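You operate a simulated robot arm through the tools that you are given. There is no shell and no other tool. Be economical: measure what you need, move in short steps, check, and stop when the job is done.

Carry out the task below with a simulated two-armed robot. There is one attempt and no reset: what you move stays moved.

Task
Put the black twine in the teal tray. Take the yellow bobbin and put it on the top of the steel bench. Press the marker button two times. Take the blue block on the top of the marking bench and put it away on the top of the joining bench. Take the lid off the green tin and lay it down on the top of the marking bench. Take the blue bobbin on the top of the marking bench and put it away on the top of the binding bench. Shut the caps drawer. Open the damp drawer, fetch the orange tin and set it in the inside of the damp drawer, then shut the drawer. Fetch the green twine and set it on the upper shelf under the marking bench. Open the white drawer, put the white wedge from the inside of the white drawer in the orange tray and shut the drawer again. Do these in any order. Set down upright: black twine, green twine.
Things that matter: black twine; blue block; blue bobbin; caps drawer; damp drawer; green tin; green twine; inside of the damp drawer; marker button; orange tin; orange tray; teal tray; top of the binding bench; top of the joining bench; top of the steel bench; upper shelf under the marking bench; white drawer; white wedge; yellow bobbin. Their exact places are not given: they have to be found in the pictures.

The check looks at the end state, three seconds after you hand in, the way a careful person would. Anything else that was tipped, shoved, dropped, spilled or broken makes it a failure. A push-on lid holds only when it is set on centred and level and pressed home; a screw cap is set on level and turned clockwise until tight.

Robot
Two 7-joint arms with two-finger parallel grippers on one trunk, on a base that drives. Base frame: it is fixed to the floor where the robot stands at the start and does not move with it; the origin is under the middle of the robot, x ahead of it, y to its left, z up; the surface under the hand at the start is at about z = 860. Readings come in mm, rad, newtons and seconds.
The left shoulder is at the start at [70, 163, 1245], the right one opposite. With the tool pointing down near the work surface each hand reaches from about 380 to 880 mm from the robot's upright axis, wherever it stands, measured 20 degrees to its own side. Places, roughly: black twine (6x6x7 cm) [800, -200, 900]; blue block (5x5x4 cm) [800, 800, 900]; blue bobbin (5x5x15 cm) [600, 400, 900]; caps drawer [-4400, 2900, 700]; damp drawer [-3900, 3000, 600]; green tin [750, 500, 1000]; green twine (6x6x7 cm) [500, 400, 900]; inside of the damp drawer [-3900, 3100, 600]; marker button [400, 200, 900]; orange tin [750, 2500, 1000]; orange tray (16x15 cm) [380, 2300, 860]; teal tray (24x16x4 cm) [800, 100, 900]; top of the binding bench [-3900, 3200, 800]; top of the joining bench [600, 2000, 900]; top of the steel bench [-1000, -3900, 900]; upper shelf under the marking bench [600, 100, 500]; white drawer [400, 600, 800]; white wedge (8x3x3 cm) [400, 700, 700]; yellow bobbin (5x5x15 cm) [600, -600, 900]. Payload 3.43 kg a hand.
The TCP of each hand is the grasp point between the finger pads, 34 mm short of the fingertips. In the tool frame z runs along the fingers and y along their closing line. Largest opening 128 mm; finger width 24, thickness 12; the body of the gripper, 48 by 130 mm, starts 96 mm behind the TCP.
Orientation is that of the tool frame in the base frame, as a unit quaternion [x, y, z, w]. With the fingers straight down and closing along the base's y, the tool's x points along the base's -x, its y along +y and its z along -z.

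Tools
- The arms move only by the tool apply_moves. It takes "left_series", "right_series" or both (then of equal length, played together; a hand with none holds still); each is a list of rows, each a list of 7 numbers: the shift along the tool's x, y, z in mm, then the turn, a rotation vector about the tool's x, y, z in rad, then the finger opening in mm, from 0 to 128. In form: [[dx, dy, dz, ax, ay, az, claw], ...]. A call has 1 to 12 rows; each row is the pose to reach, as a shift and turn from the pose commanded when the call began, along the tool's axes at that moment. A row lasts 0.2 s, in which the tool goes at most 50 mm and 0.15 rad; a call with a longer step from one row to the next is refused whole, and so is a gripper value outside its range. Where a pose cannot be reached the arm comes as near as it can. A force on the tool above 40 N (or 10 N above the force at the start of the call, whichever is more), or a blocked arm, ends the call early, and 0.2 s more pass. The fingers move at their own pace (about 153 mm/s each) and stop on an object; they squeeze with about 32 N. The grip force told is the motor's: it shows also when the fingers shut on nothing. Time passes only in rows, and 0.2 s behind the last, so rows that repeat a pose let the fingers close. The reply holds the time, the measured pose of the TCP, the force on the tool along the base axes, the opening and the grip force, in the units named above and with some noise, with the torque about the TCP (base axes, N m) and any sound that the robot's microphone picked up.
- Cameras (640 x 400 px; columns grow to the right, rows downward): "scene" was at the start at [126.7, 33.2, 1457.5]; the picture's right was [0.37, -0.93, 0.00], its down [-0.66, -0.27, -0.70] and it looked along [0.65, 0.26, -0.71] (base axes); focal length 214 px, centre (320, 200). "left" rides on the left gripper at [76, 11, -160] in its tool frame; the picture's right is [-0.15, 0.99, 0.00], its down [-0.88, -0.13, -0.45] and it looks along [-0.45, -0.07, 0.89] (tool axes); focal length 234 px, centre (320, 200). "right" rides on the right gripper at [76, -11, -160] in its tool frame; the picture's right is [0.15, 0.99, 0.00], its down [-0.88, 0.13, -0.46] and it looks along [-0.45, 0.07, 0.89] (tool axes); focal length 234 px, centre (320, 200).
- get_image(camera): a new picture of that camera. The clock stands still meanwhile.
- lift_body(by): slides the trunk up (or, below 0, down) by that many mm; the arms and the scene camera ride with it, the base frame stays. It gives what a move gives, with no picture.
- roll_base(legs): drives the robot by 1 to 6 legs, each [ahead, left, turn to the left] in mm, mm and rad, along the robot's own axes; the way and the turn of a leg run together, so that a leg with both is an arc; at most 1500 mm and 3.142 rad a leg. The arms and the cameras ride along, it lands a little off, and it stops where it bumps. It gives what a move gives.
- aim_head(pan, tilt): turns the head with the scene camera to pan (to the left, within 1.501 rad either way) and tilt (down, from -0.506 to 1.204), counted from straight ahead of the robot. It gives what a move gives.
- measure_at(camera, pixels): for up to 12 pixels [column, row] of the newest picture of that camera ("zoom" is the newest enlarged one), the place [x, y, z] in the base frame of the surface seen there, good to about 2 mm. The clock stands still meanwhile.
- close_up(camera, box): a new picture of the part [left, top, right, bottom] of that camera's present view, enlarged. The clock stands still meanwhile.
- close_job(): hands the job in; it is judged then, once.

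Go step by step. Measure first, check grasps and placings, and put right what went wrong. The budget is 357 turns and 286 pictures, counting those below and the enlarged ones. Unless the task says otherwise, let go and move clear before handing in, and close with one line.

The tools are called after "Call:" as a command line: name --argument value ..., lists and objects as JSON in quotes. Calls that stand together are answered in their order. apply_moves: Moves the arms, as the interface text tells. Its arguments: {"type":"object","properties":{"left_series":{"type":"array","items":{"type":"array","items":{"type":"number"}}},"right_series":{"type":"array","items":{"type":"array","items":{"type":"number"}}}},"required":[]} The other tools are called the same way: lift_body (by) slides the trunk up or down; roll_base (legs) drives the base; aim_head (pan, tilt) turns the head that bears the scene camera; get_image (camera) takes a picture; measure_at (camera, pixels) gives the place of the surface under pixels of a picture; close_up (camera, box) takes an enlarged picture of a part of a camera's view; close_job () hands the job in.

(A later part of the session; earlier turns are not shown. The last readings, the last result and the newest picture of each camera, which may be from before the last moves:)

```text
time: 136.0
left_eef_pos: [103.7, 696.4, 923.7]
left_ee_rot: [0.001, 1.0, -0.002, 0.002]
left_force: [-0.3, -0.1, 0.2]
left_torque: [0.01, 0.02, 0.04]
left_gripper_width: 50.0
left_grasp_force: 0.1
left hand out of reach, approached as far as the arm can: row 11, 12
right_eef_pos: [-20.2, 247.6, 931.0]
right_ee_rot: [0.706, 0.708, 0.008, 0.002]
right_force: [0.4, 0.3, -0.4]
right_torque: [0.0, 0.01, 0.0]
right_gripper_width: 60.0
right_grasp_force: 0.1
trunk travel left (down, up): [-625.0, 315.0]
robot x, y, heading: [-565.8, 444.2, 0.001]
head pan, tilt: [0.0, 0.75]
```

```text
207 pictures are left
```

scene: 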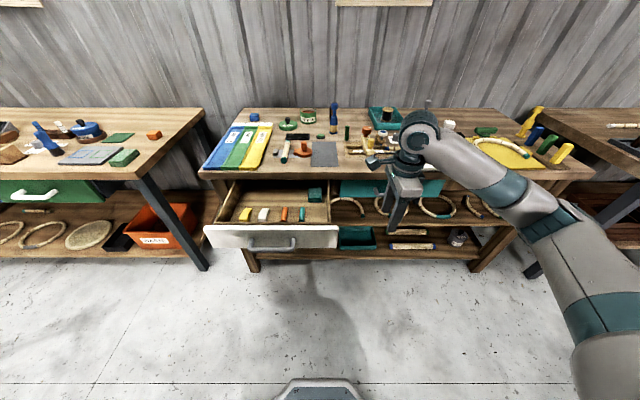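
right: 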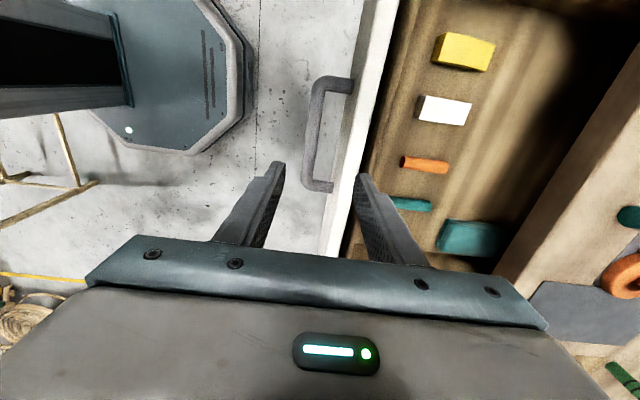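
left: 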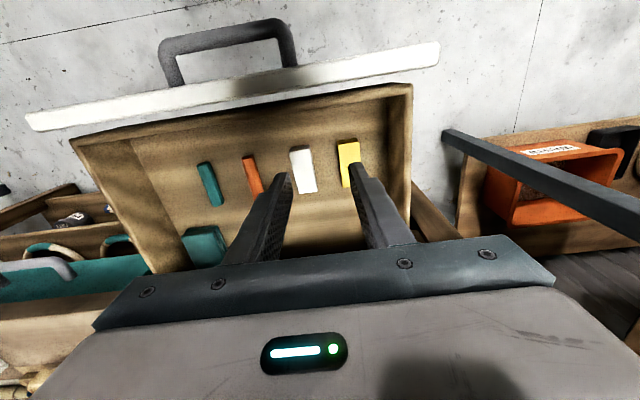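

The limit looks tied to hand height relative to the shoulder. I raise the trunk 150 mm (hand rises too), then command the same spot.

Call:
lift_body --by 150

Call:
apply_moves --left_series '[[-5, -4, 40, 0, 0, 0, 50], [-10, -8, 80, 0, 0, 0, 50], [-20, -16, 120, 0, 0, 0, 50], [-30, -24, 155, 0, 0, 0, 50], [-42, -32, 175, 0, 0, 0, 50]]'

```text
time: 137.8
left_eef_pos: [105.0, 697.1, 1070.9]
left_ee_rot: [0.001, 1.0, -0.001, 0.0]
left_force: [0.4, -0.2, 0.1]
left_torque: [-0.01, 0.0, -0.02]
left_gripper_width: 50.0
left_grasp_force: 0.1
right_eef_pos: [-20.6, 247.3, 1079.7]
right_ee_rot: [0.706, 0.708, 0.007, 0.001]
right_force: [-0.3, 0.2, 0.2]
right_torque: [0.01, -0.01, -0.01]
right_gripper_width: 60.1
right_grasp_force: 0.0
trunk travel left (down, up): [-775.0, 165.0]
robot x, y, heading: [-563.7, 443.3, -0.003]
head pan, tilt: [0.0, 0.75]
```

```text
time: 139.0
left_eef_pos: [66.7, 728.5, 979.3]
left_ee_rot: [0.0, 1.0, -0.003, 0.001]
left_force: [0.1, 1.0, 0.3]
left_torque: [0.0, 0.02, -0.03]
left_gripper_width: 50.0
left_grasp_force: 0.1
left hand out of reach, approached as far as the arm can: row 1, 2, 3, 4, 5
right_eef_pos: [-19.2, 248.2, 1079.5]
right_ee_rot: [0.706, 0.708, 0.008, 0.001]
right_force: [-0.3, 0.2, 0.0]
right_torque: [0.02, 0.03, 0.0]
right_gripper_width: 59.7
right_grasp_force: 0.0
trunk travel left (down, up): [-775.0, 165.0]
robot x, y, heading: [-562.9, 440.8, 0.002]
head pan, tilt: [0.0, 0.75]
```

Lowering pushes it outward — the elbow posture is unfavourable. I look at the left arm's posture.

Call:
aim_head --pan 0.7 --tilt 0.4

Call:
get_image --camera "scene"

```text
time: 140.1
left_eef_pos: [66.2, 728.5, 980.3]
left_ee_rot: [0.001, 1.0, -0.003, 0.001]
left_force: [0.4, 0.2, 0.4]
left_torque: [0.0, 0.02, 0.02]
left_gripper_width: 50.4
left_grasp_force: 0.1
right_eef_pos: [-19.9, 247.4, 1080.1]
right_ee_rot: [0.706, 0.708, 0.007, 0.001]
right_force: [-0.2, 0.3, 0.6]
right_torque: [-0.01, 0.01, 0.02]
right_gripper_width: 59.9
right_grasp_force: 0.0
trunk travel left (down, up): [-775.0, 165.0]
robot x, y, heading: [-561.9, 443.6, 0.0]
head pan, tilt: [0.7, 0.4]
```

```text
206 pictures are left
```

scene: 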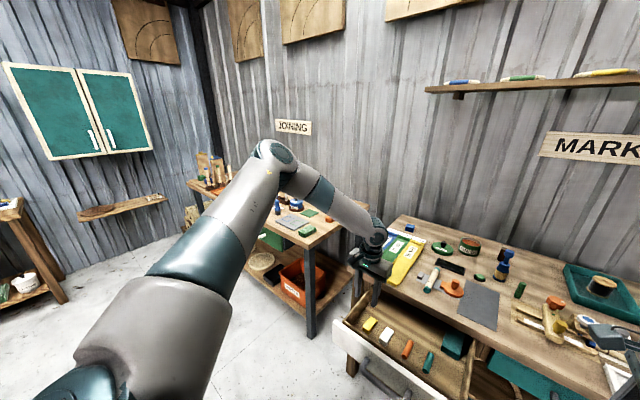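

I'll use the right hand for the wedge instead: turn it back to closing along y, and shift the base left so the target lies on its side.

Call:
apply_moves --right_series '[[0, 0, 0, 0, 0, -0.14, 60], [0, 0, 0, 0, 0, -0.28, 60], [0, 0, 0, 0, 0, -0.42, 60], [0, 0, 0, 0, 0, -0.56, 60], [0, 0, 0, 0, 0, -0.7, 60], [0, 0, 0, 0, 0, -0.84, 60], [0, 0, 0, 0, 0, -0.98, 60], [0, 0, 0, 0, 0, -1.12, 60], [0, 0, 0, 0, 0, -1.26, 60], [0, 0, 0, 0, 0, -1.4, 60], [0, 0, 0, 0, 0, -1.52, 60], [0, 0, 0, 0, 0, -1.568, 60]]' --left_series '[[20, 20, -20, 0, 0, 0, 50], [40, 40, -40, 0, 0, 0, 50], [60, 60, -60, 0, 0, 0, 50], [80, 80, -80, 0, 0, 0, 50], [100, 100, -100, 0, 0, 0, 50], [120, 120, -120, 0, 0, 0, 50], [140, 140, -140, 0, 0, 0, 50], [160, 160, -160, 0, 0, 0, 50], [180, 180, -180, 0, 0, 0, 50], [200, 190, -200, 0, 0, 0, 50], [220, 200, -210, 0, 0, 0, 50], [230, 210, -220, 0, 0, 0, 50]]'

Call:
roll_base --legs '[[0, 340, 0]]'

Call:
aim_head --pan 0.0 --tilt 0.7

Call:
get_image --camera "scene"

```text
time: 142.7
left_eef_pos: [-161.5, 938.0, 1199.3]
left_ee_rot: [0.001, 1.0, -0.003, 0.001]
left_force: [1.0, -0.9, -0.9]
left_torque: [-0.02, -0.04, 0.02]
left_gripper_width: 49.6
left_grasp_force: 0.0
right_eef_pos: [-19.5, 248.8, 1080.7]
right_ee_rot: [0.0, 1.0, 0.004, 0.006]
right_force: [-0.4, 0.6, 0.0]
right_torque: [-0.03, 0.0, 0.01]
right_gripper_width: 60.0
right_grasp_force: 0.1
trunk travel left (down, up): [-775.0, 165.0]
robot x, y, heading: [-561.6, 445.1, -0.002]
head pan, tilt: [0.7, 0.4]
```

```text
time: 144.9
left_eef_pos: [-161.5, 1281.8, 1199.9]
left_ee_rot: [0.0, 1.0, -0.002, 0.001]
left_force: [-0.2, -0.3, 1.0]
left_torque: [0.01, -0.02, -0.01]
left_gripper_width: 50.3
left_grasp_force: 0.1
right_eef_pos: [-21.4, 590.7, 1079.9]
right_ee_rot: [0.0, 1.0, 0.005, 0.006]
right_force: [0.5, -1.2, 0.6]
right_torque: [0.0, -0.02, 0.02]
right_gripper_width: 59.9
right_grasp_force: 0.1
trunk travel left (down, up): [-775.0, 165.0]
robot x, y, heading: [-562.2, 783.7, -0.001]
head pan, tilt: [0.7, 0.4]
```

```text
time: 146.0
left_eef_pos: [-162.9, 1282.3, 1199.0]
left_ee_rot: [0.001, 1.0, -0.002, 0.001]
left_force: [0.5, 0.1, 0.3]
left_torque: [0.0, -0.01, 0.0]
left_gripper_width: 49.9
left_grasp_force: 0.1
right_eef_pos: [-20.3, 591.3, 1079.8]
right_ee_rot: [0.0, 1.0, 0.005, 0.006]
right_force: [-0.1, 1.1, -0.1]
right_torque: [-0.01, 0.02, -0.06]
right_gripper_width: 59.9
right_grasp_force: 0.1
trunk travel left (down, up): [-775.0, 165.0]
robot x, y, heading: [-563.4, 785.7, 0.002]
head pan, tilt: [0.0, 0.7]
```

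```text
205 pictures are left
```

scene: 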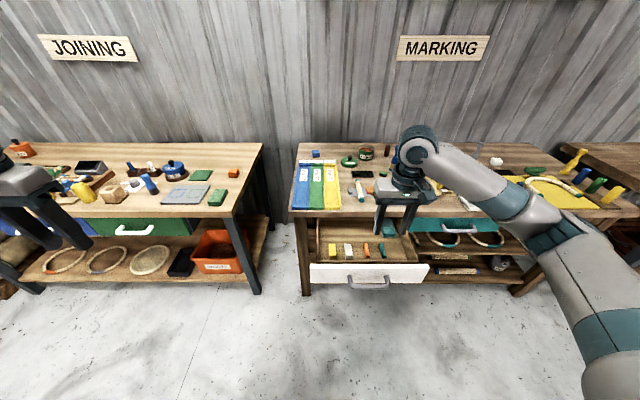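

Right hand moves above the wedge (145,664).

Call:
apply_moves --right_series '[[-28, 12, 32, 0, 0, 0, 50], [-55, 24, 63, 0, 0, 0, 50], [-83, 37, 95, 0, 0, 0, 50], [-110, 49, 127, 0, 0, 0, 50], [-138, 61, 158, 0, 0, 0, 50], [-165, 73, 190, 0, 0, 0, 50]]'

Call:
get_image --camera "right"

```text
time: 147.4
left_eef_pos: [-160.0, 1283.1, 1198.6]
left_ee_rot: [0.001, 1.0, -0.002, 0.001]
left_force: [-0.3, 0.2, -0.2]
left_torque: [-0.02, 0.01, -0.02]
left_gripper_width: 50.1
left_grasp_force: 0.1
right_eef_pos: [148.1, 668.0, 890.8]
right_ee_rot: [0.0, 1.0, 0.003, 0.006]
right_force: [0.1, 0.2, -0.4]
right_torque: [-0.02, -0.02, 0.0]
right_gripper_width: 50.0
right_grasp_force: 0.1
trunk travel left (down, up): [-775.0, 165.0]
robot x, y, heading: [-558.8, 786.8, -0.001]
head pan, tilt: [0.0, 0.7]
```

```text
204 pictures are left
```

right: 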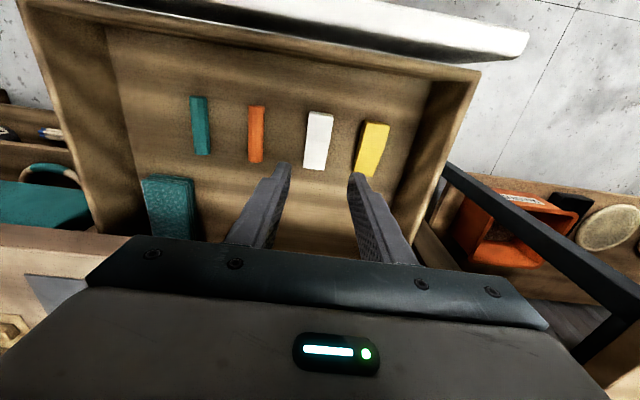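

Check wedge and yellow block edges from this camera before descending.

Call:
measure_at --camera "right" --pixels '[[307, 140], [330, 140], [318, 115], [315, 165], [362, 140], [366, 128], [386, 130], [250, 140], [263, 135]]'

```text
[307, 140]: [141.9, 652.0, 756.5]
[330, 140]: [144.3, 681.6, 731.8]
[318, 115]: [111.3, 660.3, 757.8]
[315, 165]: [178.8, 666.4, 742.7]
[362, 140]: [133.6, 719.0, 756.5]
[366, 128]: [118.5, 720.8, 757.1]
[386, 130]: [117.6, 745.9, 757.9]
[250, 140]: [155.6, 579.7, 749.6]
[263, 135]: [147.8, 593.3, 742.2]
```

Wedge centre y≈664; descend to z 769 and close.

Call:
apply_moves --right_series '[[2, -3, 45, 0, 0, 0, 50], [3, -4, 85, 0, 0, 0, 50], [3, -4, 110, 0, 0, 0, 50], [3, -4, 121, 0, 0, 0, 50], [3, -4, 121, 0, 0, 0, 20], [3, -4, 121, 0, 0, 0, 10], [3, -4, 121, 0, 0, 0, 10]]'

Call:
get_image --camera "right"

```text
time: 149.0
left_eef_pos: [-160.4, 1282.3, 1198.9]
left_ee_rot: [0.001, 1.0, -0.001, 0.001]
left_force: [0.5, -1.1, 0.1]
left_torque: [0.03, -0.02, 0.03]
left_gripper_width: 50.1
left_grasp_force: 0.1
right_eef_pos: [145.6, 663.5, 770.3]
right_ee_rot: [0.0, 1.0, 0.004, 0.006]
right_force: [0.1, 0.2, 0.3]
right_torque: [0.02, 0.02, -0.02]
right_gripper_width: 28.7
right_grasp_force: 32.7
trunk travel left (down, up): [-775.0, 165.0]
robot x, y, heading: [-562.7, 783.7, -0.003]
head pan, tilt: [0.0, 0.7]
```

```text
203 pictures are left
```

right: 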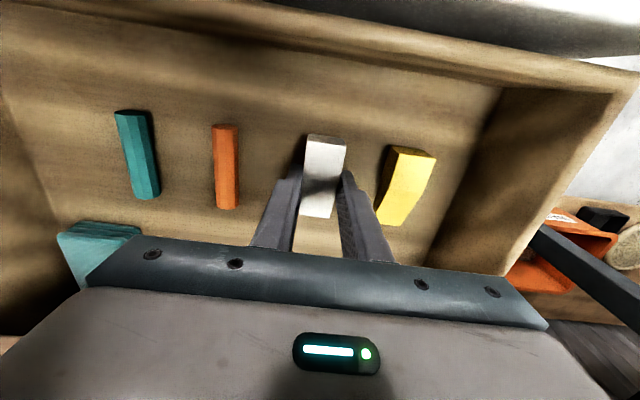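

Wedge held (28.7 mm). Lift it clear.

Call:
apply_moves --right_series '[[0, 0, -45, 0, 0, 0, 10], [0, 0, -90, 0, 0, 0, 10], [0, 0, -135, 0, 0, 0, 10], [0, 0, -180, 0, 0, 0, 10], [20, 0, -225, 0, 0, 0, 10], [40, 0, -270, 0, 0, 0, 10], [60, 0, -310, 0, 0, 0, 10], [80, 0, -350, 0, 0, 0, 10]]'

Call:
get_image --camera "right"

```text
time: 150.8
left_eef_pos: [-163.6, 1281.2, 1199.9]
left_ee_rot: [0.001, 1.0, -0.002, 0.002]
left_force: [-1.1, 0.1, 0.1]
left_torque: [0.01, -0.02, 0.0]
left_gripper_width: 49.9
left_grasp_force: 0.0
right_eef_pos: [60.4, 660.2, 1121.7]
right_ee_rot: [-0.001, 1.0, 0.005, 0.006]
right_force: [0.4, 0.3, -0.2]
right_torque: [-0.04, -0.05, 0.0]
right_gripper_width: 28.7
right_grasp_force: 31.8
trunk travel left (down, up): [-775.0, 165.0]
robot x, y, heading: [-565.2, 787.2, 0.003]
head pan, tilt: [0.0, 0.7]
```

```text
202 pictures are left
```

right: 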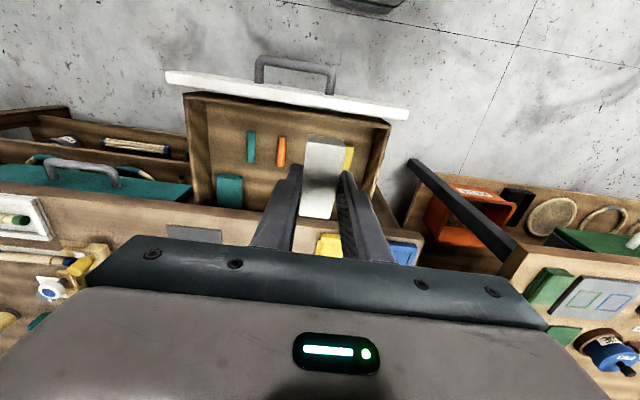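

Now close the drawer with the left hand. I lower the trunk, and drive so the left hand comes before the drawer front.

Call:
lift_body --by -200

Call:
roll_base --legs '[[-60, 0, 0], [0, -560, 0]]'

Call:
apply_moves --left_series '[[0, -20, 35, 0, 0, 0, 20], [0, -40, 70, 0, 0, 0, 0], [0, -60, 105, 0, 0, 0, 0], [0, -80, 140, 0, 0, 0, 0], [0, -100, 175, 0, 0, 0, 0], [0, -120, 212, 0, 0, 0, 0]]' --right_series '[[0, 0, -20, 0, 0, 0, 10], [0, 0, -40, 0, 0, 0, 10], [0, 0, -60, 0, 0, 0, 10], [0, 0, -80, 0, 0, 0, 10], [0, 0, -100, 0, 0, 0, 10], [0, 0, -120, 0, 0, 0, 10]]'

Call:
aim_head --pan 0.5 --tilt 0.6

Call:
get_image --camera "scene"

```text
time: 152.9
left_eef_pos: [-161.3, 1281.7, 998.7]
left_ee_rot: [0.001, 1.0, -0.002, 0.001]
left_force: [0.4, 0.0, -0.4]
left_torque: [0.0, -0.01, -0.01]
left_gripper_width: 50.1
left_grasp_force: 0.1
right_eef_pos: [61.3, 660.9, 920.0]
right_ee_rot: [-0.001, 1.0, 0.005, 0.006]
right_force: [0.0, -0.5, -0.5]
right_torque: [0.01, 0.02, 0.02]
right_gripper_width: 28.4
right_grasp_force: 31.5
trunk travel left (down, up): [-575.0, 365.0]
robot x, y, heading: [-561.9, 785.8, 0.001]
head pan, tilt: [0.0, 0.7]
```

```text
time: 156.7
left_eef_pos: [-221.8, 722.3, 999.0]
left_ee_rot: [0.002, 1.0, -0.001, 0.001]
left_force: [-0.4, 0.5, -1.1]
left_torque: [0.01, 0.0, -0.01]
left_gripper_width: 50.1
left_grasp_force: 0.0
right_eef_pos: [0.4, 100.3, 920.2]
right_ee_rot: [0.001, 1.0, 0.005, 0.006]
right_force: [-0.3, 0.1, 0.2]
right_torque: [0.01, -0.03, 0.02]
right_gripper_width: 28.5
right_grasp_force: 31.7
trunk travel left (down, up): [-575.0, 365.0]
robot x, y, heading: [-623.6, 231.0, 0.0]
head pan, tilt: [0.0, 0.7]
```

```text
time: 158.1
left_eef_pos: [-221.2, 600.6, 786.9]
left_ee_rot: [0.001, 1.0, -0.002, 0.001]
left_force: [0.5, -0.9, 0.1]
left_torque: [-0.01, 0.02, 0.01]
left_gripper_width: 0.2
left_grasp_force: 32.3
right_eef_pos: [0.0, 99.2, 1038.2]
right_ee_rot: [0.001, 1.0, 0.004, 0.006]
right_force: [0.9, -0.1, -1.0]
right_torque: [-0.06, 0.02, -0.01]
right_gripper_width: 28.7
right_grasp_force: 31.7
trunk travel left (down, up): [-575.0, 365.0]
robot x, y, heading: [-624.1, 227.4, -0.004]
head pan, tilt: [0.0, 0.7]
```

```text
time: 159.1
left_eef_pos: [-220.5, 601.4, 787.2]
left_ee_rot: [0.002, 1.0, -0.002, 0.002]
left_force: [0.1, -0.5, -0.1]
left_torque: [0.0, -0.01, -0.02]
left_gripper_width: 0.0
left_grasp_force: 32.2
right_eef_pos: [-0.4, 99.8, 1040.0]
right_ee_rot: [0.001, 1.0, 0.004, 0.005]
right_force: [0.1, -0.4, 0.1]
right_torque: [0.01, 0.03, 0.02]
right_gripper_width: 28.6
right_grasp_force: 32.2
trunk travel left (down, up): [-575.0, 365.0]
robot x, y, heading: [-620.7, 225.6, 0.001]
head pan, tilt: [0.499, 0.6]
```

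```text
201 pictures are left
```

scene: 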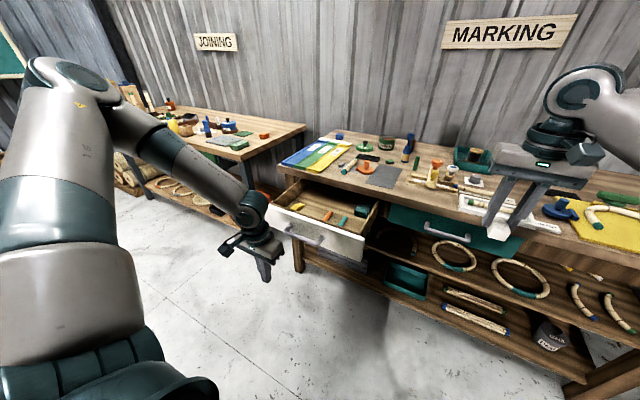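

The left hand is before the handle. Lower 8 mm more and drive ahead, pushing the handle in.

Call:
apply_moves --left_series '[[0, 0, 8, 0, 0, 0, 0]]'

Call:
roll_base --legs '[[300, 0, 0]]'

Call:
get_image --camera "scene"

```text
time: 159.4
left_eef_pos: [-221.8, 599.8, 778.9]
left_ee_rot: [0.002, 1.0, -0.001, 0.002]
left_force: [0.0, 0.8, -0.9]
left_torque: [0.02, 0.01, -0.01]
left_gripper_width: 0.2
left_grasp_force: 32.3
right_eef_pos: [-0.3, 99.3, 1039.7]
right_ee_rot: [0.001, 1.0, 0.004, 0.006]
right_force: [-0.7, 0.1, -0.3]
right_torque: [0.0, 0.01, 0.0]
right_gripper_width: 28.7
right_grasp_force: 32.2
trunk travel left (down, up): [-575.0, 365.0]
robot x, y, heading: [-627.4, 222.9, -0.002]
head pan, tilt: [0.499, 0.6]
```

```text
time: 161.5
left_eef_pos: [79.7, 599.2, 779.5]
left_ee_rot: [0.002, 1.0, -0.001, 0.001]
left_force: [0.5, 0.3, 0.4]
left_torque: [-0.01, 0.01, -0.04]
left_gripper_width: 0.0
left_grasp_force: 31.8
right_eef_pos: [300.4, 97.2, 1040.2]
right_ee_rot: [0.001, 1.0, 0.004, 0.007]
right_force: [-0.1, 0.3, -0.3]
right_torque: [0.0, 0.02, 0.03]
right_gripper_width: 28.7
right_grasp_force: 32.1
trunk travel left (down, up): [-575.0, 365.0]
robot x, y, heading: [-321.3, 229.6, 0.001]
head pan, tilt: [0.499, 0.6]
```

```text
200 pictures are left
```

scene: 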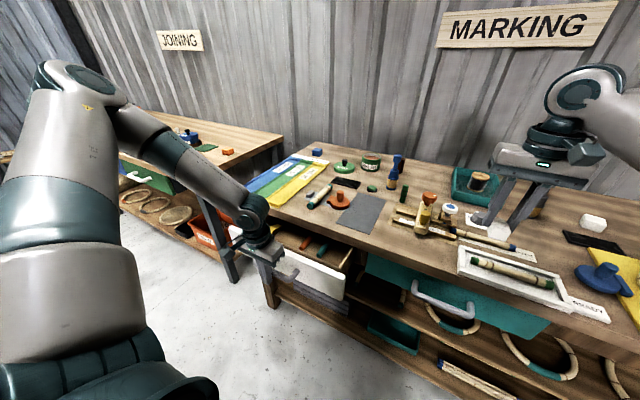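

The drawer is going in. Drive another 120 mm, then finish with the arm.

Call:
roll_base --legs '[[120, 0, 0]]'

Call:
apply_moves --left_series '[[-6, 0, 0, 0, 0, 0, 0], [-12, 0, 0, 0, 0, 0, 0], [-17, 0, 0, 0, 0, 0, 0], [-22, 0, 0, 0, 0, 0, 0], [-27, 0, 0, 0, 0, 0, 0]]'

Call:
get_image --camera "scene"

```text
time: 162.7
left_eef_pos: [198.7, 599.7, 779.1]
left_ee_rot: [0.002, 1.0, -0.002, 0.001]
left_force: [0.1, 0.9, 0.0]
left_torque: [0.0, -0.01, -0.01]
left_gripper_width: 0.3
left_grasp_force: 32.3
right_eef_pos: [419.8, 98.0, 1040.0]
right_ee_rot: [0.001, 1.0, 0.004, 0.005]
right_force: [0.0, -0.1, -0.4]
right_torque: [0.0, -0.05, 0.03]
right_gripper_width: 28.7
right_grasp_force: 32.3
trunk travel left (down, up): [-575.0, 365.0]
robot x, y, heading: [-202.5, 222.7, 0.001]
head pan, tilt: [0.499, 0.6]
```

```text
time: 163.9
left_eef_pos: [220.8, 600.1, 779.0]
left_ee_rot: [0.001, 1.0, -0.004, -0.002]
left_force: [-24.6, -5.1, -0.8]
left_torque: [-0.02, 0.38, -0.05]
left_gripper_width: 0.1
left_grasp_force: 32.3
right_eef_pos: [417.0, 98.8, 1041.5]
right_ee_rot: [0.0, 1.0, 0.004, 0.007]
right_force: [-0.6, 0.2, -0.2]
right_torque: [0.01, 0.0, -0.01]
right_gripper_width: 28.8
right_grasp_force: 32.2
trunk travel left (down, up): [-575.0, 365.0]
robot x, y, heading: [-202.6, 225.7, -0.0]
head pan, tilt: [0.499, 0.6]
```

```text
199 pictures are left
```

scene: 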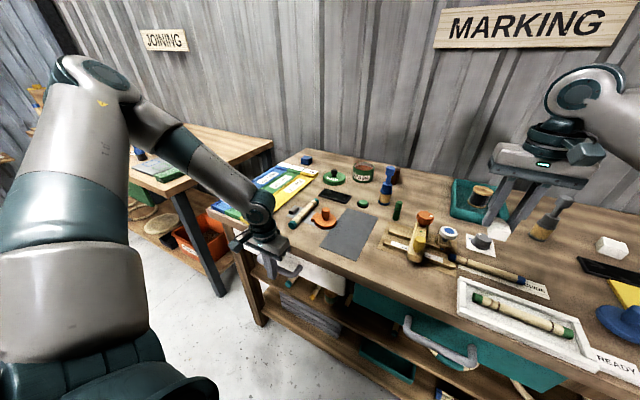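

The drawer is shut (25 N at x 221). I retreat the left hand, raise both, and go to fetch the block with the left hand pitched forward for reach.

Call:
apply_moves --left_series '[[30, 0, 0, 0, 0, 0, 0], [70, 0, 0, 0, 0, 0, 0], [90, 10, -40, 0, 0, 0, 30], [90, 20, -85, 0, 0, 0, 60], [90, 30, -130, 0, 0, 0, 80], [80, 40, -175, 0, 0, 0, 80], [70, 50, -220, 0, 0, 0, 80], [60, 60, -265, 0, 0, 0, 80], [60, 60, -310, 0, 0, 0, 80], [60, 60, -340, 0, 0, 0, 80]]' --right_series '[[0, 0, -15, 0, 0, 0, 10], [0, 0, -30, 0, 0, 0, 10], [0, 0, -45, 0, 0, 0, 10], [0, 0, -60, 0, 0, 0, 10], [0, 0, -75, 0, 0, 0, 10], [0, 0, -90, 0, 0, 0, 10], [0, 0, -105, 0, 0, 0, 10], [0, 0, -120, 0, 0, 0, 10], [0, 0, -130, 0, 0, 0, 10], [0, 0, -140, 0, 0, 0, 10]]'

Call:
roll_base --legs '[[0, 300, 0], [185, 0, 0]]'

Call:
aim_head --pan 0.3 --tilt 0.7

Call:
get_image --camera "scene"

```text
time: 166.1
left_eef_pos: [163.4, 661.3, 1119.1]
left_ee_rot: [0.001, 1.0, -0.002, 0.001]
left_force: [-0.5, 0.2, 0.2]
left_torque: [0.0, 0.0, 0.02]
left_gripper_width: 80.2
left_grasp_force: 0.0
left hand out of reach, approached as far as the arm can: row 3
right_eef_pos: [418.3, 97.4, 1180.4]
right_ee_rot: [0.001, 1.0, 0.004, 0.006]
right_force: [-0.7, 1.0, 0.0]
right_torque: [0.01, 0.0, 0.04]
right_gripper_width: 28.5
right_grasp_force: 31.5
trunk travel left (down, up): [-575.0, 365.0]
robot x, y, heading: [-203.4, 226.6, -0.003]
head pan, tilt: [0.499, 0.6]
```

```text
time: 169.3
left_eef_pos: [348.0, 962.0, 1118.7]
left_ee_rot: [0.001, 1.0, -0.002, 0.0]
left_force: [-0.3, 0.6, 0.3]
left_torque: [-0.02, 0.04, 0.0]
left_gripper_width: 80.3
left_grasp_force: 0.0
right_eef_pos: [601.5, 397.9, 1180.5]
right_ee_rot: [0.001, 1.0, 0.004, 0.007]
right_force: [-0.1, 0.5, -0.7]
right_torque: [-0.04, 0.04, -0.03]
right_gripper_width: 28.9
right_grasp_force: 31.9
trunk travel left (down, up): [-575.0, 365.0]
robot x, y, heading: [-18.5, 530.2, 0.001]
head pan, tilt: [0.499, 0.6]
```

```text
time: 170.1
left_eef_pos: [348.6, 962.4, 1117.8]
left_ee_rot: [0.002, 1.0, -0.003, 0.0]
left_force: [-0.8, -0.4, -0.2]
left_torque: [0.01, -0.02, -0.02]
left_gripper_width: 80.2
left_grasp_force: 0.0
right_eef_pos: [602.0, 398.5, 1180.5]
right_ee_rot: [0.001, 1.0, 0.004, 0.006]
right_force: [-0.6, -0.1, 0.2]
right_torque: [-0.02, -0.01, -0.02]
right_gripper_width: 28.9
right_grasp_force: 32.4
trunk travel left (down, up): [-575.0, 365.0]
robot x, y, heading: [-15.6, 528.4, 0.001]
head pan, tilt: [0.3, 0.7]
```

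```text
198 pictures are left
```

scene: 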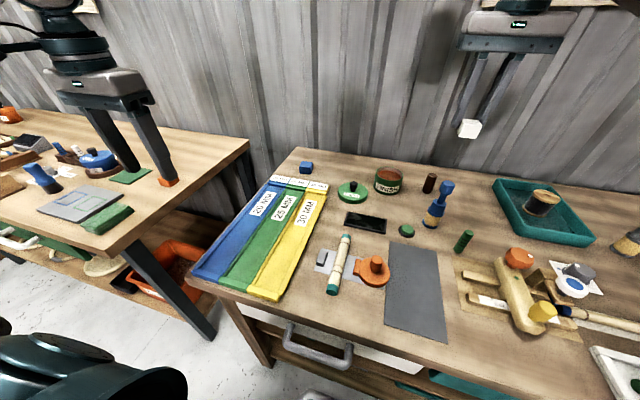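

Everything's in place. Move the left hand over near the block, pitching it forward 0.5 rad.

Call:
apply_moves --left_series '[[-40, -13, 12, 0, -0.06, 0, 80], [-80, -26, 24, 0, -0.12, 0, 80], [-120, -40, 36, 0, -0.18, 0, 80], [-160, -53, 48, 0, -0.24, 0, 80], [-200, -67, 60, 0, -0.3, 0, 80], [-240, -80, 72, 0, -0.36, 0, 80], [-280, -94, 84, 0, -0.42, 0, 80], [-320, -107, 96, 0, -0.48, 0, 80], [-360, -120, 108, 0, -0.5, 0, 80], [-391, -132, 118, 0, -0.5, 0, 80]]'

Call:
get_image --camera "left"

Call:
close_up --camera "scene" --box '[230, 110, 390, 210]'

```text
time: 172.2
left_eef_pos: [741.1, 827.8, 999.8]
left_ee_rot: [0.002, 0.969, -0.003, 0.249]
left_force: [-0.2, 0.3, 0.2]
left_torque: [-0.02, 0.04, -0.05]
left_gripper_width: 80.2
left_grasp_force: 0.1
right_eef_pos: [603.1, 397.8, 1179.8]
right_ee_rot: [0.001, 1.0, 0.005, 0.005]
right_force: [-0.4, -0.6, -0.1]
right_torque: [-0.01, 0.02, 0.0]
right_gripper_width: 28.8
right_grasp_force: 32.1
trunk travel left (down, up): [-575.0, 365.0]
robot x, y, heading: [-21.8, 526.8, -0.003]
head pan, tilt: [0.3, 0.7]
```

```text
197 pictures are left
```

left: 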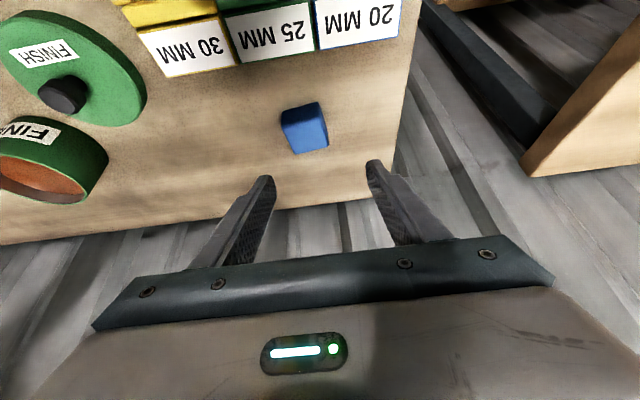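

```text
4.00 times, centred on (310, 160) of scene
```

zoom: 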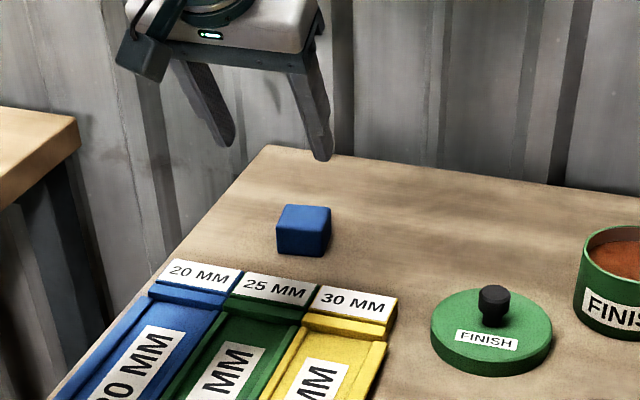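

Reached. Measure the block's corners in the left picture (303,128).

Call:
measure_at --camera "left" --pixels '[[283, 115], [319, 104], [292, 152], [327, 146], [305, 128], [283, 125], [310, 148]]'

```text
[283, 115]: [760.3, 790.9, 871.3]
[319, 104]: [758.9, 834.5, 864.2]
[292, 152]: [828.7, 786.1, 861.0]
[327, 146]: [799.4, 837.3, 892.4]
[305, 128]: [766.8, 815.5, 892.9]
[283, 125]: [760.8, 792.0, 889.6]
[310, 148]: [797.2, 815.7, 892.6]
```

Block centre (779,814.5). Approach along the fingers and grip.

Call:
apply_moves --left_series '[[15, -13, 20, 0, 0, 0, 80], [15, -13.5, 60, 0, 0, 0, 80], [15, -13.5, 90, 0, 0, 0, 80], [15, -13.5, 107, 0, 0, 0, 80], [15, -13.5, 107, 0, 0, 0, 50], [15, -13.5, 107, 0, 0, 0, 30], [15, -13.5, 107, 0, 0, 0, 30]]'

Call:
get_image --camera "left"

```text
time: 173.8
left_eef_pos: [777.5, 814.8, 901.5]
left_ee_rot: [0.002, 0.969, -0.002, 0.248]
left_force: [0.1, 0.4, 0.0]
left_torque: [0.03, -0.02, 0.0]
left_gripper_width: 45.1
left_grasp_force: 32.1
right_eef_pos: [601.8, 397.4, 1180.2]
right_ee_rot: [0.001, 1.0, 0.004, 0.006]
right_force: [0.2, -0.8, -0.9]
right_torque: [0.02, 0.02, -0.02]
right_gripper_width: 28.7
right_grasp_force: 32.4
trunk travel left (down, up): [-575.0, 365.0]
robot x, y, heading: [-17.0, 525.3, -0.005]
head pan, tilt: [0.3, 0.7]
```

```text
195 pictures are left
```

left: 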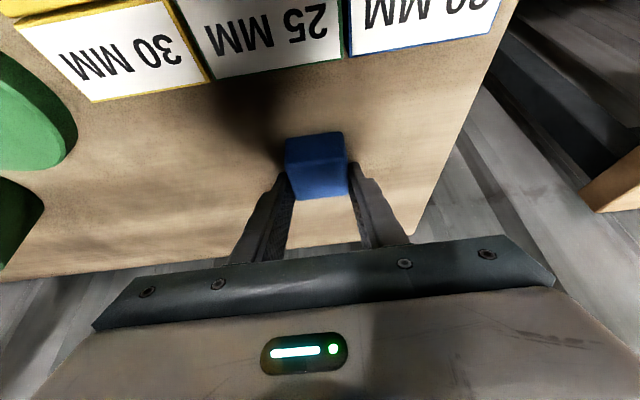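

Block held. Lift it and draw back.

Call:
apply_moves --left_series '[[-20, 0, -36, 0, 0, 0, 30], [-40, 0, -73, 0, 0, 0, 30], [-45, 0, -115, 0, 0, 0, 30], [-40, 0, -155, 0, 0, 0, 30], [-25, 0, -190, 0, 0, 0, 30], [-9, 0, -223, 0, 0, 0, 30]]'

Call:
roll_base --legs '[[-350, 0, 0], [0, 1400, 0]]'

Call:
aim_head --pan 0.0 --tilt 0.65

Call:
get_image --camera "scene"

```text
time: 175.2
left_eef_pos: [676.6, 815.0, 1102.8]
left_ee_rot: [0.002, 0.968, -0.002, 0.25]
left_force: [-0.5, -0.7, -1.2]
left_torque: [0.01, -0.02, -0.03]
left_gripper_width: 44.9
left_grasp_force: 32.4
right_eef_pos: [601.5, 396.4, 1181.4]
right_ee_rot: [0.001, 1.0, 0.004, 0.007]
right_force: [-0.2, 0.3, 0.1]
right_torque: [-0.02, -0.02, -0.02]
right_gripper_width: 28.9
right_grasp_force: 32.4
trunk travel left (down, up): [-575.0, 365.0]
robot x, y, heading: [-23.6, 528.4, -0.003]
head pan, tilt: [0.3, 0.7]
```

```text
time: 184.2
left_eef_pos: [338.8, 2224.6, 1101.8]
left_ee_rot: [0.006, 0.969, -0.004, 0.248]
left_force: [0.7, 0.8, -0.9]
left_torque: [-0.01, 0.02, 0.04]
left_gripper_width: 45.2
left_grasp_force: 32.5
right_eef_pos: [258.5, 1808.6, 1180.0]
right_ee_rot: [0.007, 1.0, 0.004, 0.006]
right_force: [0.5, 0.0, -0.4]
right_torque: [0.0, 0.02, -0.01]
right_gripper_width: 28.9
right_grasp_force: 32.6
trunk travel left (down, up): [-575.0, 365.0]
robot x, y, heading: [-359.7, 1944.6, -0.017]
head pan, tilt: [0.3, 0.7]
```

```text
time: 185.0
left_eef_pos: [339.5, 2224.9, 1102.9]
left_ee_rot: [0.007, 0.969, -0.004, 0.248]
left_force: [0.1, 0.3, -1.2]
left_torque: [0.0, -0.01, 0.03]
left_gripper_width: 44.7
left_grasp_force: 32.1
right_eef_pos: [259.5, 1808.8, 1179.1]
right_ee_rot: [0.006, 1.0, 0.004, 0.006]
right_force: [-1.8, -0.7, -0.2]
right_torque: [-0.01, -0.02, -0.01]
right_gripper_width: 28.9
right_grasp_force: 31.3
trunk travel left (down, up): [-575.0, 365.0]
robot x, y, heading: [-360.4, 1943.4, -0.012]
head pan, tilt: [0.0, 0.649]
```

```text
194 pictures are left
```

scene: 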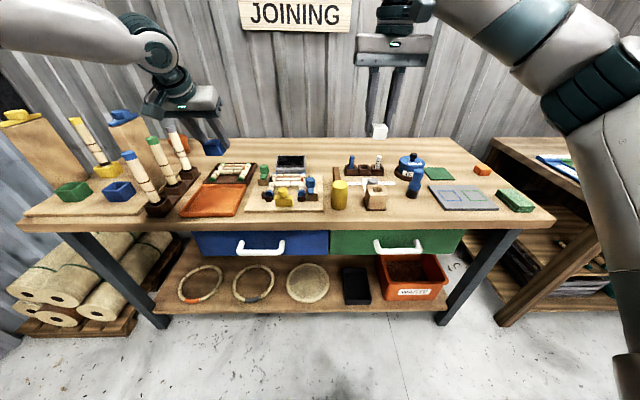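

I see the joining bench: orange tray at (212,200), blue lidded tin at (410,163). Enlarging for details.

Call:
close_up --camera "scene" --box '[130, 120, 350, 257]'

Call:
close_up --camera "scene" --box '[320, 120, 540, 257]'

Call:
measure_at --camera "scene" --pixels '[[212, 203], [190, 214], [235, 214], [205, 188], [245, 186], [460, 155], [345, 155], [420, 215], [380, 220], [320, 155], [280, 223], [490, 155]]'

```text
2.91 times, centred on (240, 188) of scene
```

zoom: 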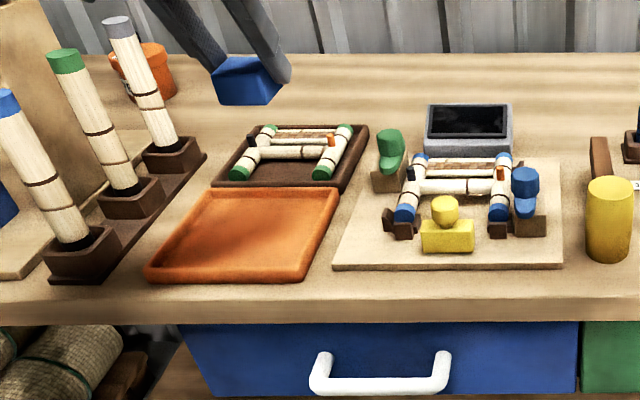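

```text
2.91 times, centred on (430, 188) of scene
```

zoom: 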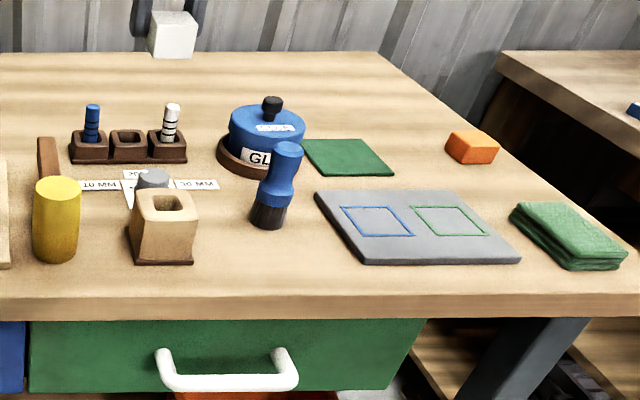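

```text
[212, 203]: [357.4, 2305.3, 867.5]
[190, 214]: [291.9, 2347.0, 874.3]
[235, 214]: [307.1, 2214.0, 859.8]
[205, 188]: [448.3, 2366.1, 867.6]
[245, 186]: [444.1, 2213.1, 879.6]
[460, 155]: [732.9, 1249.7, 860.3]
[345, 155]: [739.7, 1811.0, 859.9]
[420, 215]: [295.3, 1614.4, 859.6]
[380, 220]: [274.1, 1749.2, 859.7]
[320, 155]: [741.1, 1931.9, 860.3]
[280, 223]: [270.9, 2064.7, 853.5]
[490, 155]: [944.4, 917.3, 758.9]
```

The tray floor is z 867, centre about (365,2297). First the block: free space at back centre (720,1880). Drive right then ahead.

Call:
roll_base --legs '[[0, -335, 0.012], [330, 0, 0]]'

Call:
get_image --camera "left"

Call:
get_image --camera "scene"

```text
time: 188.9
left_eef_pos: [660.7, 1897.7, 1101.2]
left_ee_rot: [0.002, 0.969, -0.004, 0.249]
left_force: [0.5, -0.8, -1.6]
left_torque: [0.02, 0.01, -0.02]
left_gripper_width: 44.8
left_grasp_force: 32.2
right_eef_pos: [583.2, 1478.5, 1180.5]
right_ee_rot: [0.0, 1.0, 0.004, 0.006]
right_force: [-0.6, 0.1, 0.4]
right_torque: [0.01, 0.01, -0.01]
right_gripper_width: 28.9
right_grasp_force: 32.0
trunk travel left (down, up): [-575.0, 365.0]
robot x, y, heading: [-37.3, 1608.2, -0.001]
head pan, tilt: [0.0, 0.649]
```

```text
191 pictures are left
```

left: 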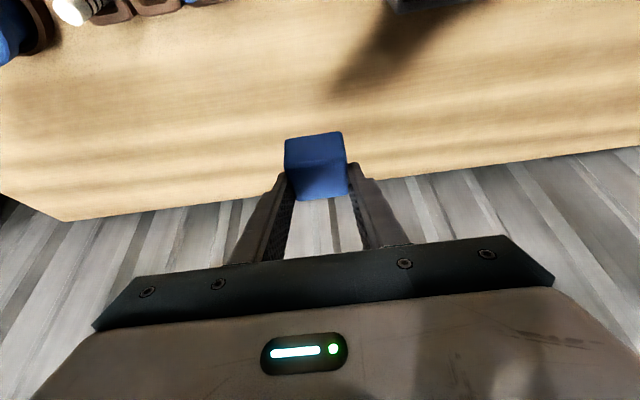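

```text
190 pictures are left
```

scene: 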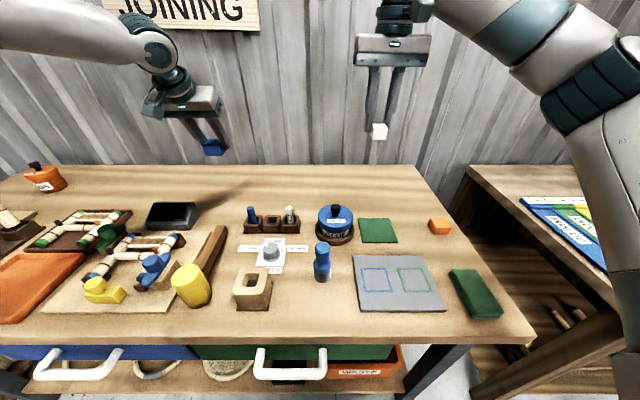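

Below the block is clear bench. Checking the screen's right edge and the pen holder, then lowering.

Call:
measure_at --camera "scene" --pixels '[[197, 205], [190, 222], [247, 212], [250, 230], [215, 190], [226, 228]]'

Call:
apply_moves --left_series '[[24, 0, 43, 0, 0, 0, 30], [48, 0, 86, 0, 0, 0, 30], [70, 0, 127, 0, 0, 0, 30], [85, 0, 154, 0, 0, 0, 30]]'

Call:
get_image --camera "scene"

```text
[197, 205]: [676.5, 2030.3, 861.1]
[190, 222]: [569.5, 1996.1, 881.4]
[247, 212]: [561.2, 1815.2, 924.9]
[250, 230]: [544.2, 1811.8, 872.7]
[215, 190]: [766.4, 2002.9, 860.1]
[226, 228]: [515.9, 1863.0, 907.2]
```

```text
time: 189.9
left_eef_pos: [658.9, 1896.9, 923.4]
left_ee_rot: [0.001, 0.969, -0.003, 0.248]
left_force: [-0.9, -1.2, 0.0]
left_torque: [-0.02, 0.0, -0.01]
left_gripper_width: 45.0
left_grasp_force: 32.1
right_eef_pos: [584.8, 1478.2, 1180.6]
right_ee_rot: [0.0, 1.0, 0.005, 0.006]
right_force: [-0.2, 0.4, -0.6]
right_torque: [-0.03, 0.01, 0.0]
right_gripper_width: 28.8
right_grasp_force: 32.2
trunk travel left (down, up): [-575.0, 365.0]
robot x, y, heading: [-39.4, 1606.3, 0.001]
head pan, tilt: [0.0, 0.649]
```

```text
189 pictures are left
```

scene: 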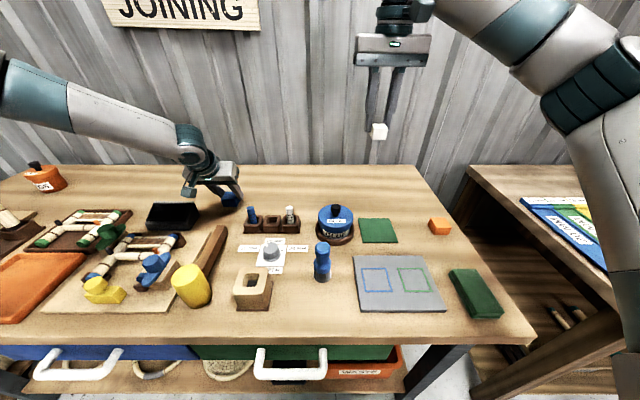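

Lower the last 20 mm gently and release on touch.

Call:
apply_moves --left_series '[[6, 0, 11, 0, 0, 0, 30], [9, 0, 17, 0, 0, 0, 30], [10.5, 0, 19.2, 0, 0, 0, 30]]'

```text
time: 190.7
left_eef_pos: [658.4, 1894.7, 902.4]
left_ee_rot: [0.001, 0.969, -0.002, 0.248]
left_force: [0.2, 0.9, -0.9]
left_torque: [-0.01, -0.01, 0.01]
left_gripper_width: 45.0
left_grasp_force: 32.3
right_eef_pos: [585.1, 1478.8, 1180.4]
right_ee_rot: [-0.001, 1.0, 0.004, 0.006]
right_force: [0.5, 0.0, -0.1]
right_torque: [-0.01, -0.02, 0.05]
right_gripper_width: 28.9
right_grasp_force: 32.3
trunk travel left (down, up): [-575.0, 365.0]
robot x, y, heading: [-35.8, 1610.5, -0.001]
head pan, tilt: [0.0, 0.649]
```

Call:
apply_moves --left_series '[[0.7, 0, 1.3, 0, 0, 0, 30], [0.7, 0, 1.3, 0, 0, 0, 55], [0.7, 0, 1.3, 0, 0, 0, 75], [0, 0, -40, 0, 0, 0, 75], [-5, 0, -85, 0, 0, 0, 75], [-15, 0, -130, 0, 0, 0, 75], [-25, 0, -175, 0, 0, 0, 75], [-35, 0, -220, 0, 0, 0, 75]]'

Call:
get_image --camera "left"

```text
time: 192.5
left_eef_pos: [583.9, 1897.7, 1116.0]
left_ee_rot: [0.001, 0.968, -0.002, 0.249]
left_force: [-0.2, 0.5, 0.6]
left_torque: [0.0, -0.02, -0.01]
left_gripper_width: 75.0
left_grasp_force: 0.0
right_eef_pos: [583.6, 1478.1, 1181.5]
right_ee_rot: [0.0, 1.0, 0.005, 0.008]
right_force: [-0.3, -0.2, 0.4]
right_torque: [-0.03, -0.02, 0.0]
right_gripper_width: 28.9
right_grasp_force: 31.9
trunk travel left (down, up): [-575.0, 365.0]
robot x, y, heading: [-34.3, 1609.2, -0.002]
head pan, tilt: [0.0, 0.649]
```

```text
188 pictures are left
```

left: 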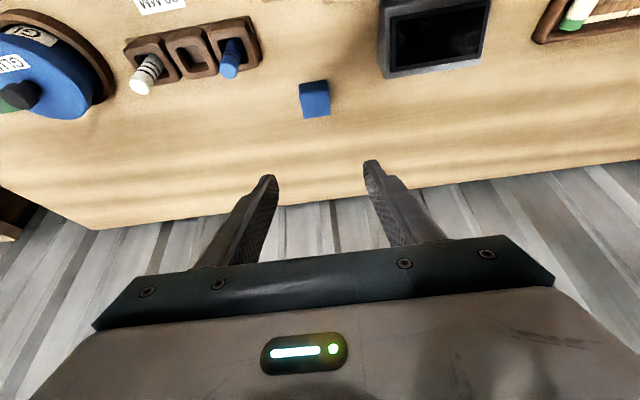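

The block is placed. Next the wedge into the orange tray; I back off, turn the left hand vertical, and drive left.

Call:
roll_base --legs '[[-330, 0, 0], [0, 800, 0]]'

Call:
apply_moves --left_series '[[25, 0, -10, 0, 0.14, 0, 75], [50, 0, -20, 0, 0.28, 0, 75], [75, 0, -30, 0, 0.42, 0, 75], [100, 10, -40, 0, 0.503, 0, 75]]'

Call:
aim_head --pan 0.0 --tilt 0.6

Call:
get_image --camera "scene"

```text
time: 198.6
left_eef_pos: [256.0, 2700.1, 1114.8]
left_ee_rot: [0.002, 0.968, -0.003, 0.249]
left_force: [1.1, -0.4, -1.1]
left_torque: [0.04, 0.01, 0.02]
left_gripper_width: 75.1
left_grasp_force: 0.0
right_eef_pos: [254.9, 2280.7, 1179.5]
right_ee_rot: [0.0, 1.0, 0.004, 0.006]
right_force: [0.5, 0.3, -0.7]
right_torque: [0.01, 0.03, 0.0]
right_gripper_width: 28.4
right_grasp_force: 31.8
trunk travel left (down, up): [-575.0, 365.0]
robot x, y, heading: [-366.7, 2411.9, -0.004]
head pan, tilt: [0.0, 0.649]
```

```text
time: 199.6
left_eef_pos: [148.3, 2712.2, 1100.6]
left_ee_rot: [0.002, 1.0, -0.002, -0.001]
left_force: [0.0, 0.5, 0.2]
left_torque: [-0.05, -0.01, -0.01]
left_gripper_width: 74.8
left_grasp_force: 0.0
right_eef_pos: [253.1, 2282.2, 1180.8]
right_ee_rot: [0.001, 1.0, 0.004, 0.006]
right_force: [-0.5, 0.1, -0.5]
right_torque: [-0.02, 0.01, -0.01]
right_gripper_width: 28.5
right_grasp_force: 32.1
trunk travel left (down, up): [-575.0, 365.0]
robot x, y, heading: [-365.4, 2408.3, 0.003]
head pan, tilt: [0.0, 0.649]
```

```text
time: 200.2
left_eef_pos: [148.7, 2711.6, 1101.1]
left_ee_rot: [0.001, 1.0, -0.002, 0.0]
left_force: [0.1, 0.3, 0.0]
left_torque: [0.01, 0.03, -0.01]
left_gripper_width: 75.2
left_grasp_force: 0.0
right_eef_pos: [254.1, 2281.0, 1181.3]
right_ee_rot: [0.0, 1.0, 0.004, 0.006]
right_force: [-1.0, 0.0, 0.2]
right_torque: [-0.02, 0.0, -0.01]
right_gripper_width: 28.8
right_grasp_force: 31.9
trunk travel left (down, up): [-575.0, 365.0]
robot x, y, heading: [-368.4, 2409.1, 0.002]
head pan, tilt: [0.0, 0.6]
```

```text
187 pictures are left
```

scene: 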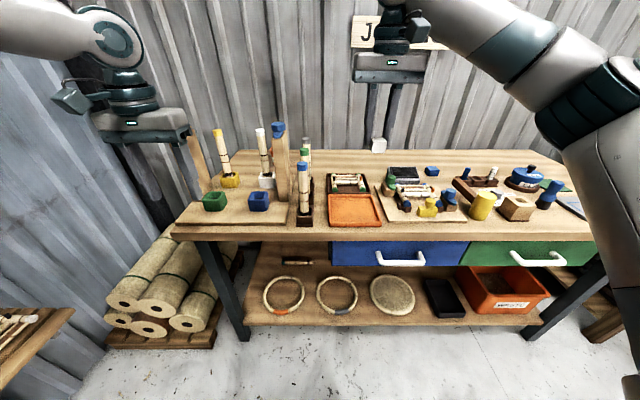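

Measure the orange tray edges once more, then drive ahead 110 mm.

Call:
measure_at --camera "scene" --pixels '[[330, 197], [379, 197], [330, 224], [380, 222], [355, 210], [355, 196], [355, 226]]'

Call:
roll_base --legs '[[112, 0, 0]]'

```text
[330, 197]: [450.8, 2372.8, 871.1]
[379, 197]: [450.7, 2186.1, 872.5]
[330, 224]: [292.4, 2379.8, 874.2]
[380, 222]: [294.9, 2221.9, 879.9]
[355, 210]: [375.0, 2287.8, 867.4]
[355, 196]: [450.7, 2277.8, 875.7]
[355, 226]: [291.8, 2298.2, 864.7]
```

```text
time: 201.5
left_eef_pos: [261.6, 2710.6, 1101.4]
left_ee_rot: [0.002, 1.0, -0.002, 0.0]
left_force: [-0.1, 1.0, 0.0]
left_torque: [0.01, 0.03, -0.01]
left_gripper_width: 75.2
left_grasp_force: 0.0
right_eef_pos: [366.8, 2282.0, 1180.9]
right_ee_rot: [0.0, 1.0, 0.004, 0.006]
right_force: [-0.7, 0.6, -0.5]
right_torque: [-0.01, 0.02, -0.01]
right_gripper_width: 28.5
right_grasp_force: 31.7
trunk travel left (down, up): [-575.0, 365.0]
robot x, y, heading: [-253.2, 2409.7, 0.0]
head pan, tilt: [0.0, 0.6]
```

Tray centre (371,2297). Lower the wedge toward the tray.

Call:
apply_moves --right_series '[[0, 10, 45, 0, 0, 0, 10], [0, 15, 90, 0, 0, 0, 10], [0, 15, 135, 0, 0, 0, 10], [0, 15, 180, 0, 0, 0, 10], [0, 15, 225, 0, 0, 0, 10], [0, 15, 255, 0, 0, 0, 10]]'

Call:
get_image --camera "right"

```text
time: 202.9
left_eef_pos: [263.8, 2711.0, 1101.5]
left_ee_rot: [0.001, 1.0, -0.001, -0.001]
left_force: [0.1, 0.5, 0.2]
left_torque: [-0.01, 0.01, -0.04]
left_gripper_width: 75.0
left_grasp_force: 0.0
right_eef_pos: [371.2, 2299.0, 924.5]
right_ee_rot: [0.0, 1.0, 0.005, 0.006]
right_force: [1.3, 0.5, -0.3]
right_torque: [0.03, 0.01, 0.0]
right_gripper_width: 28.6
right_grasp_force: 31.8
trunk travel left (down, up): [-575.0, 365.0]
robot x, y, heading: [-253.1, 2411.3, 0.001]
head pan, tilt: [0.0, 0.6]
```

```text
186 pictures are left
```

right: 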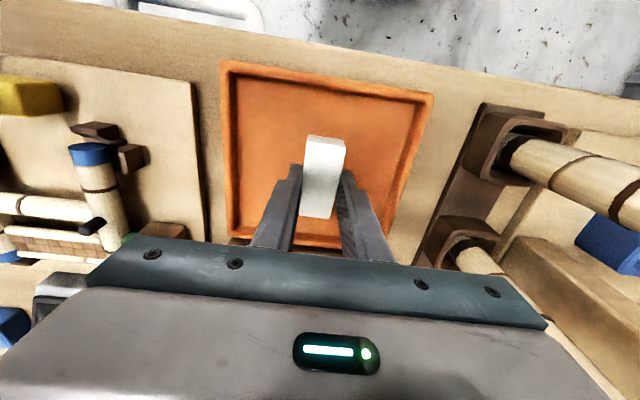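

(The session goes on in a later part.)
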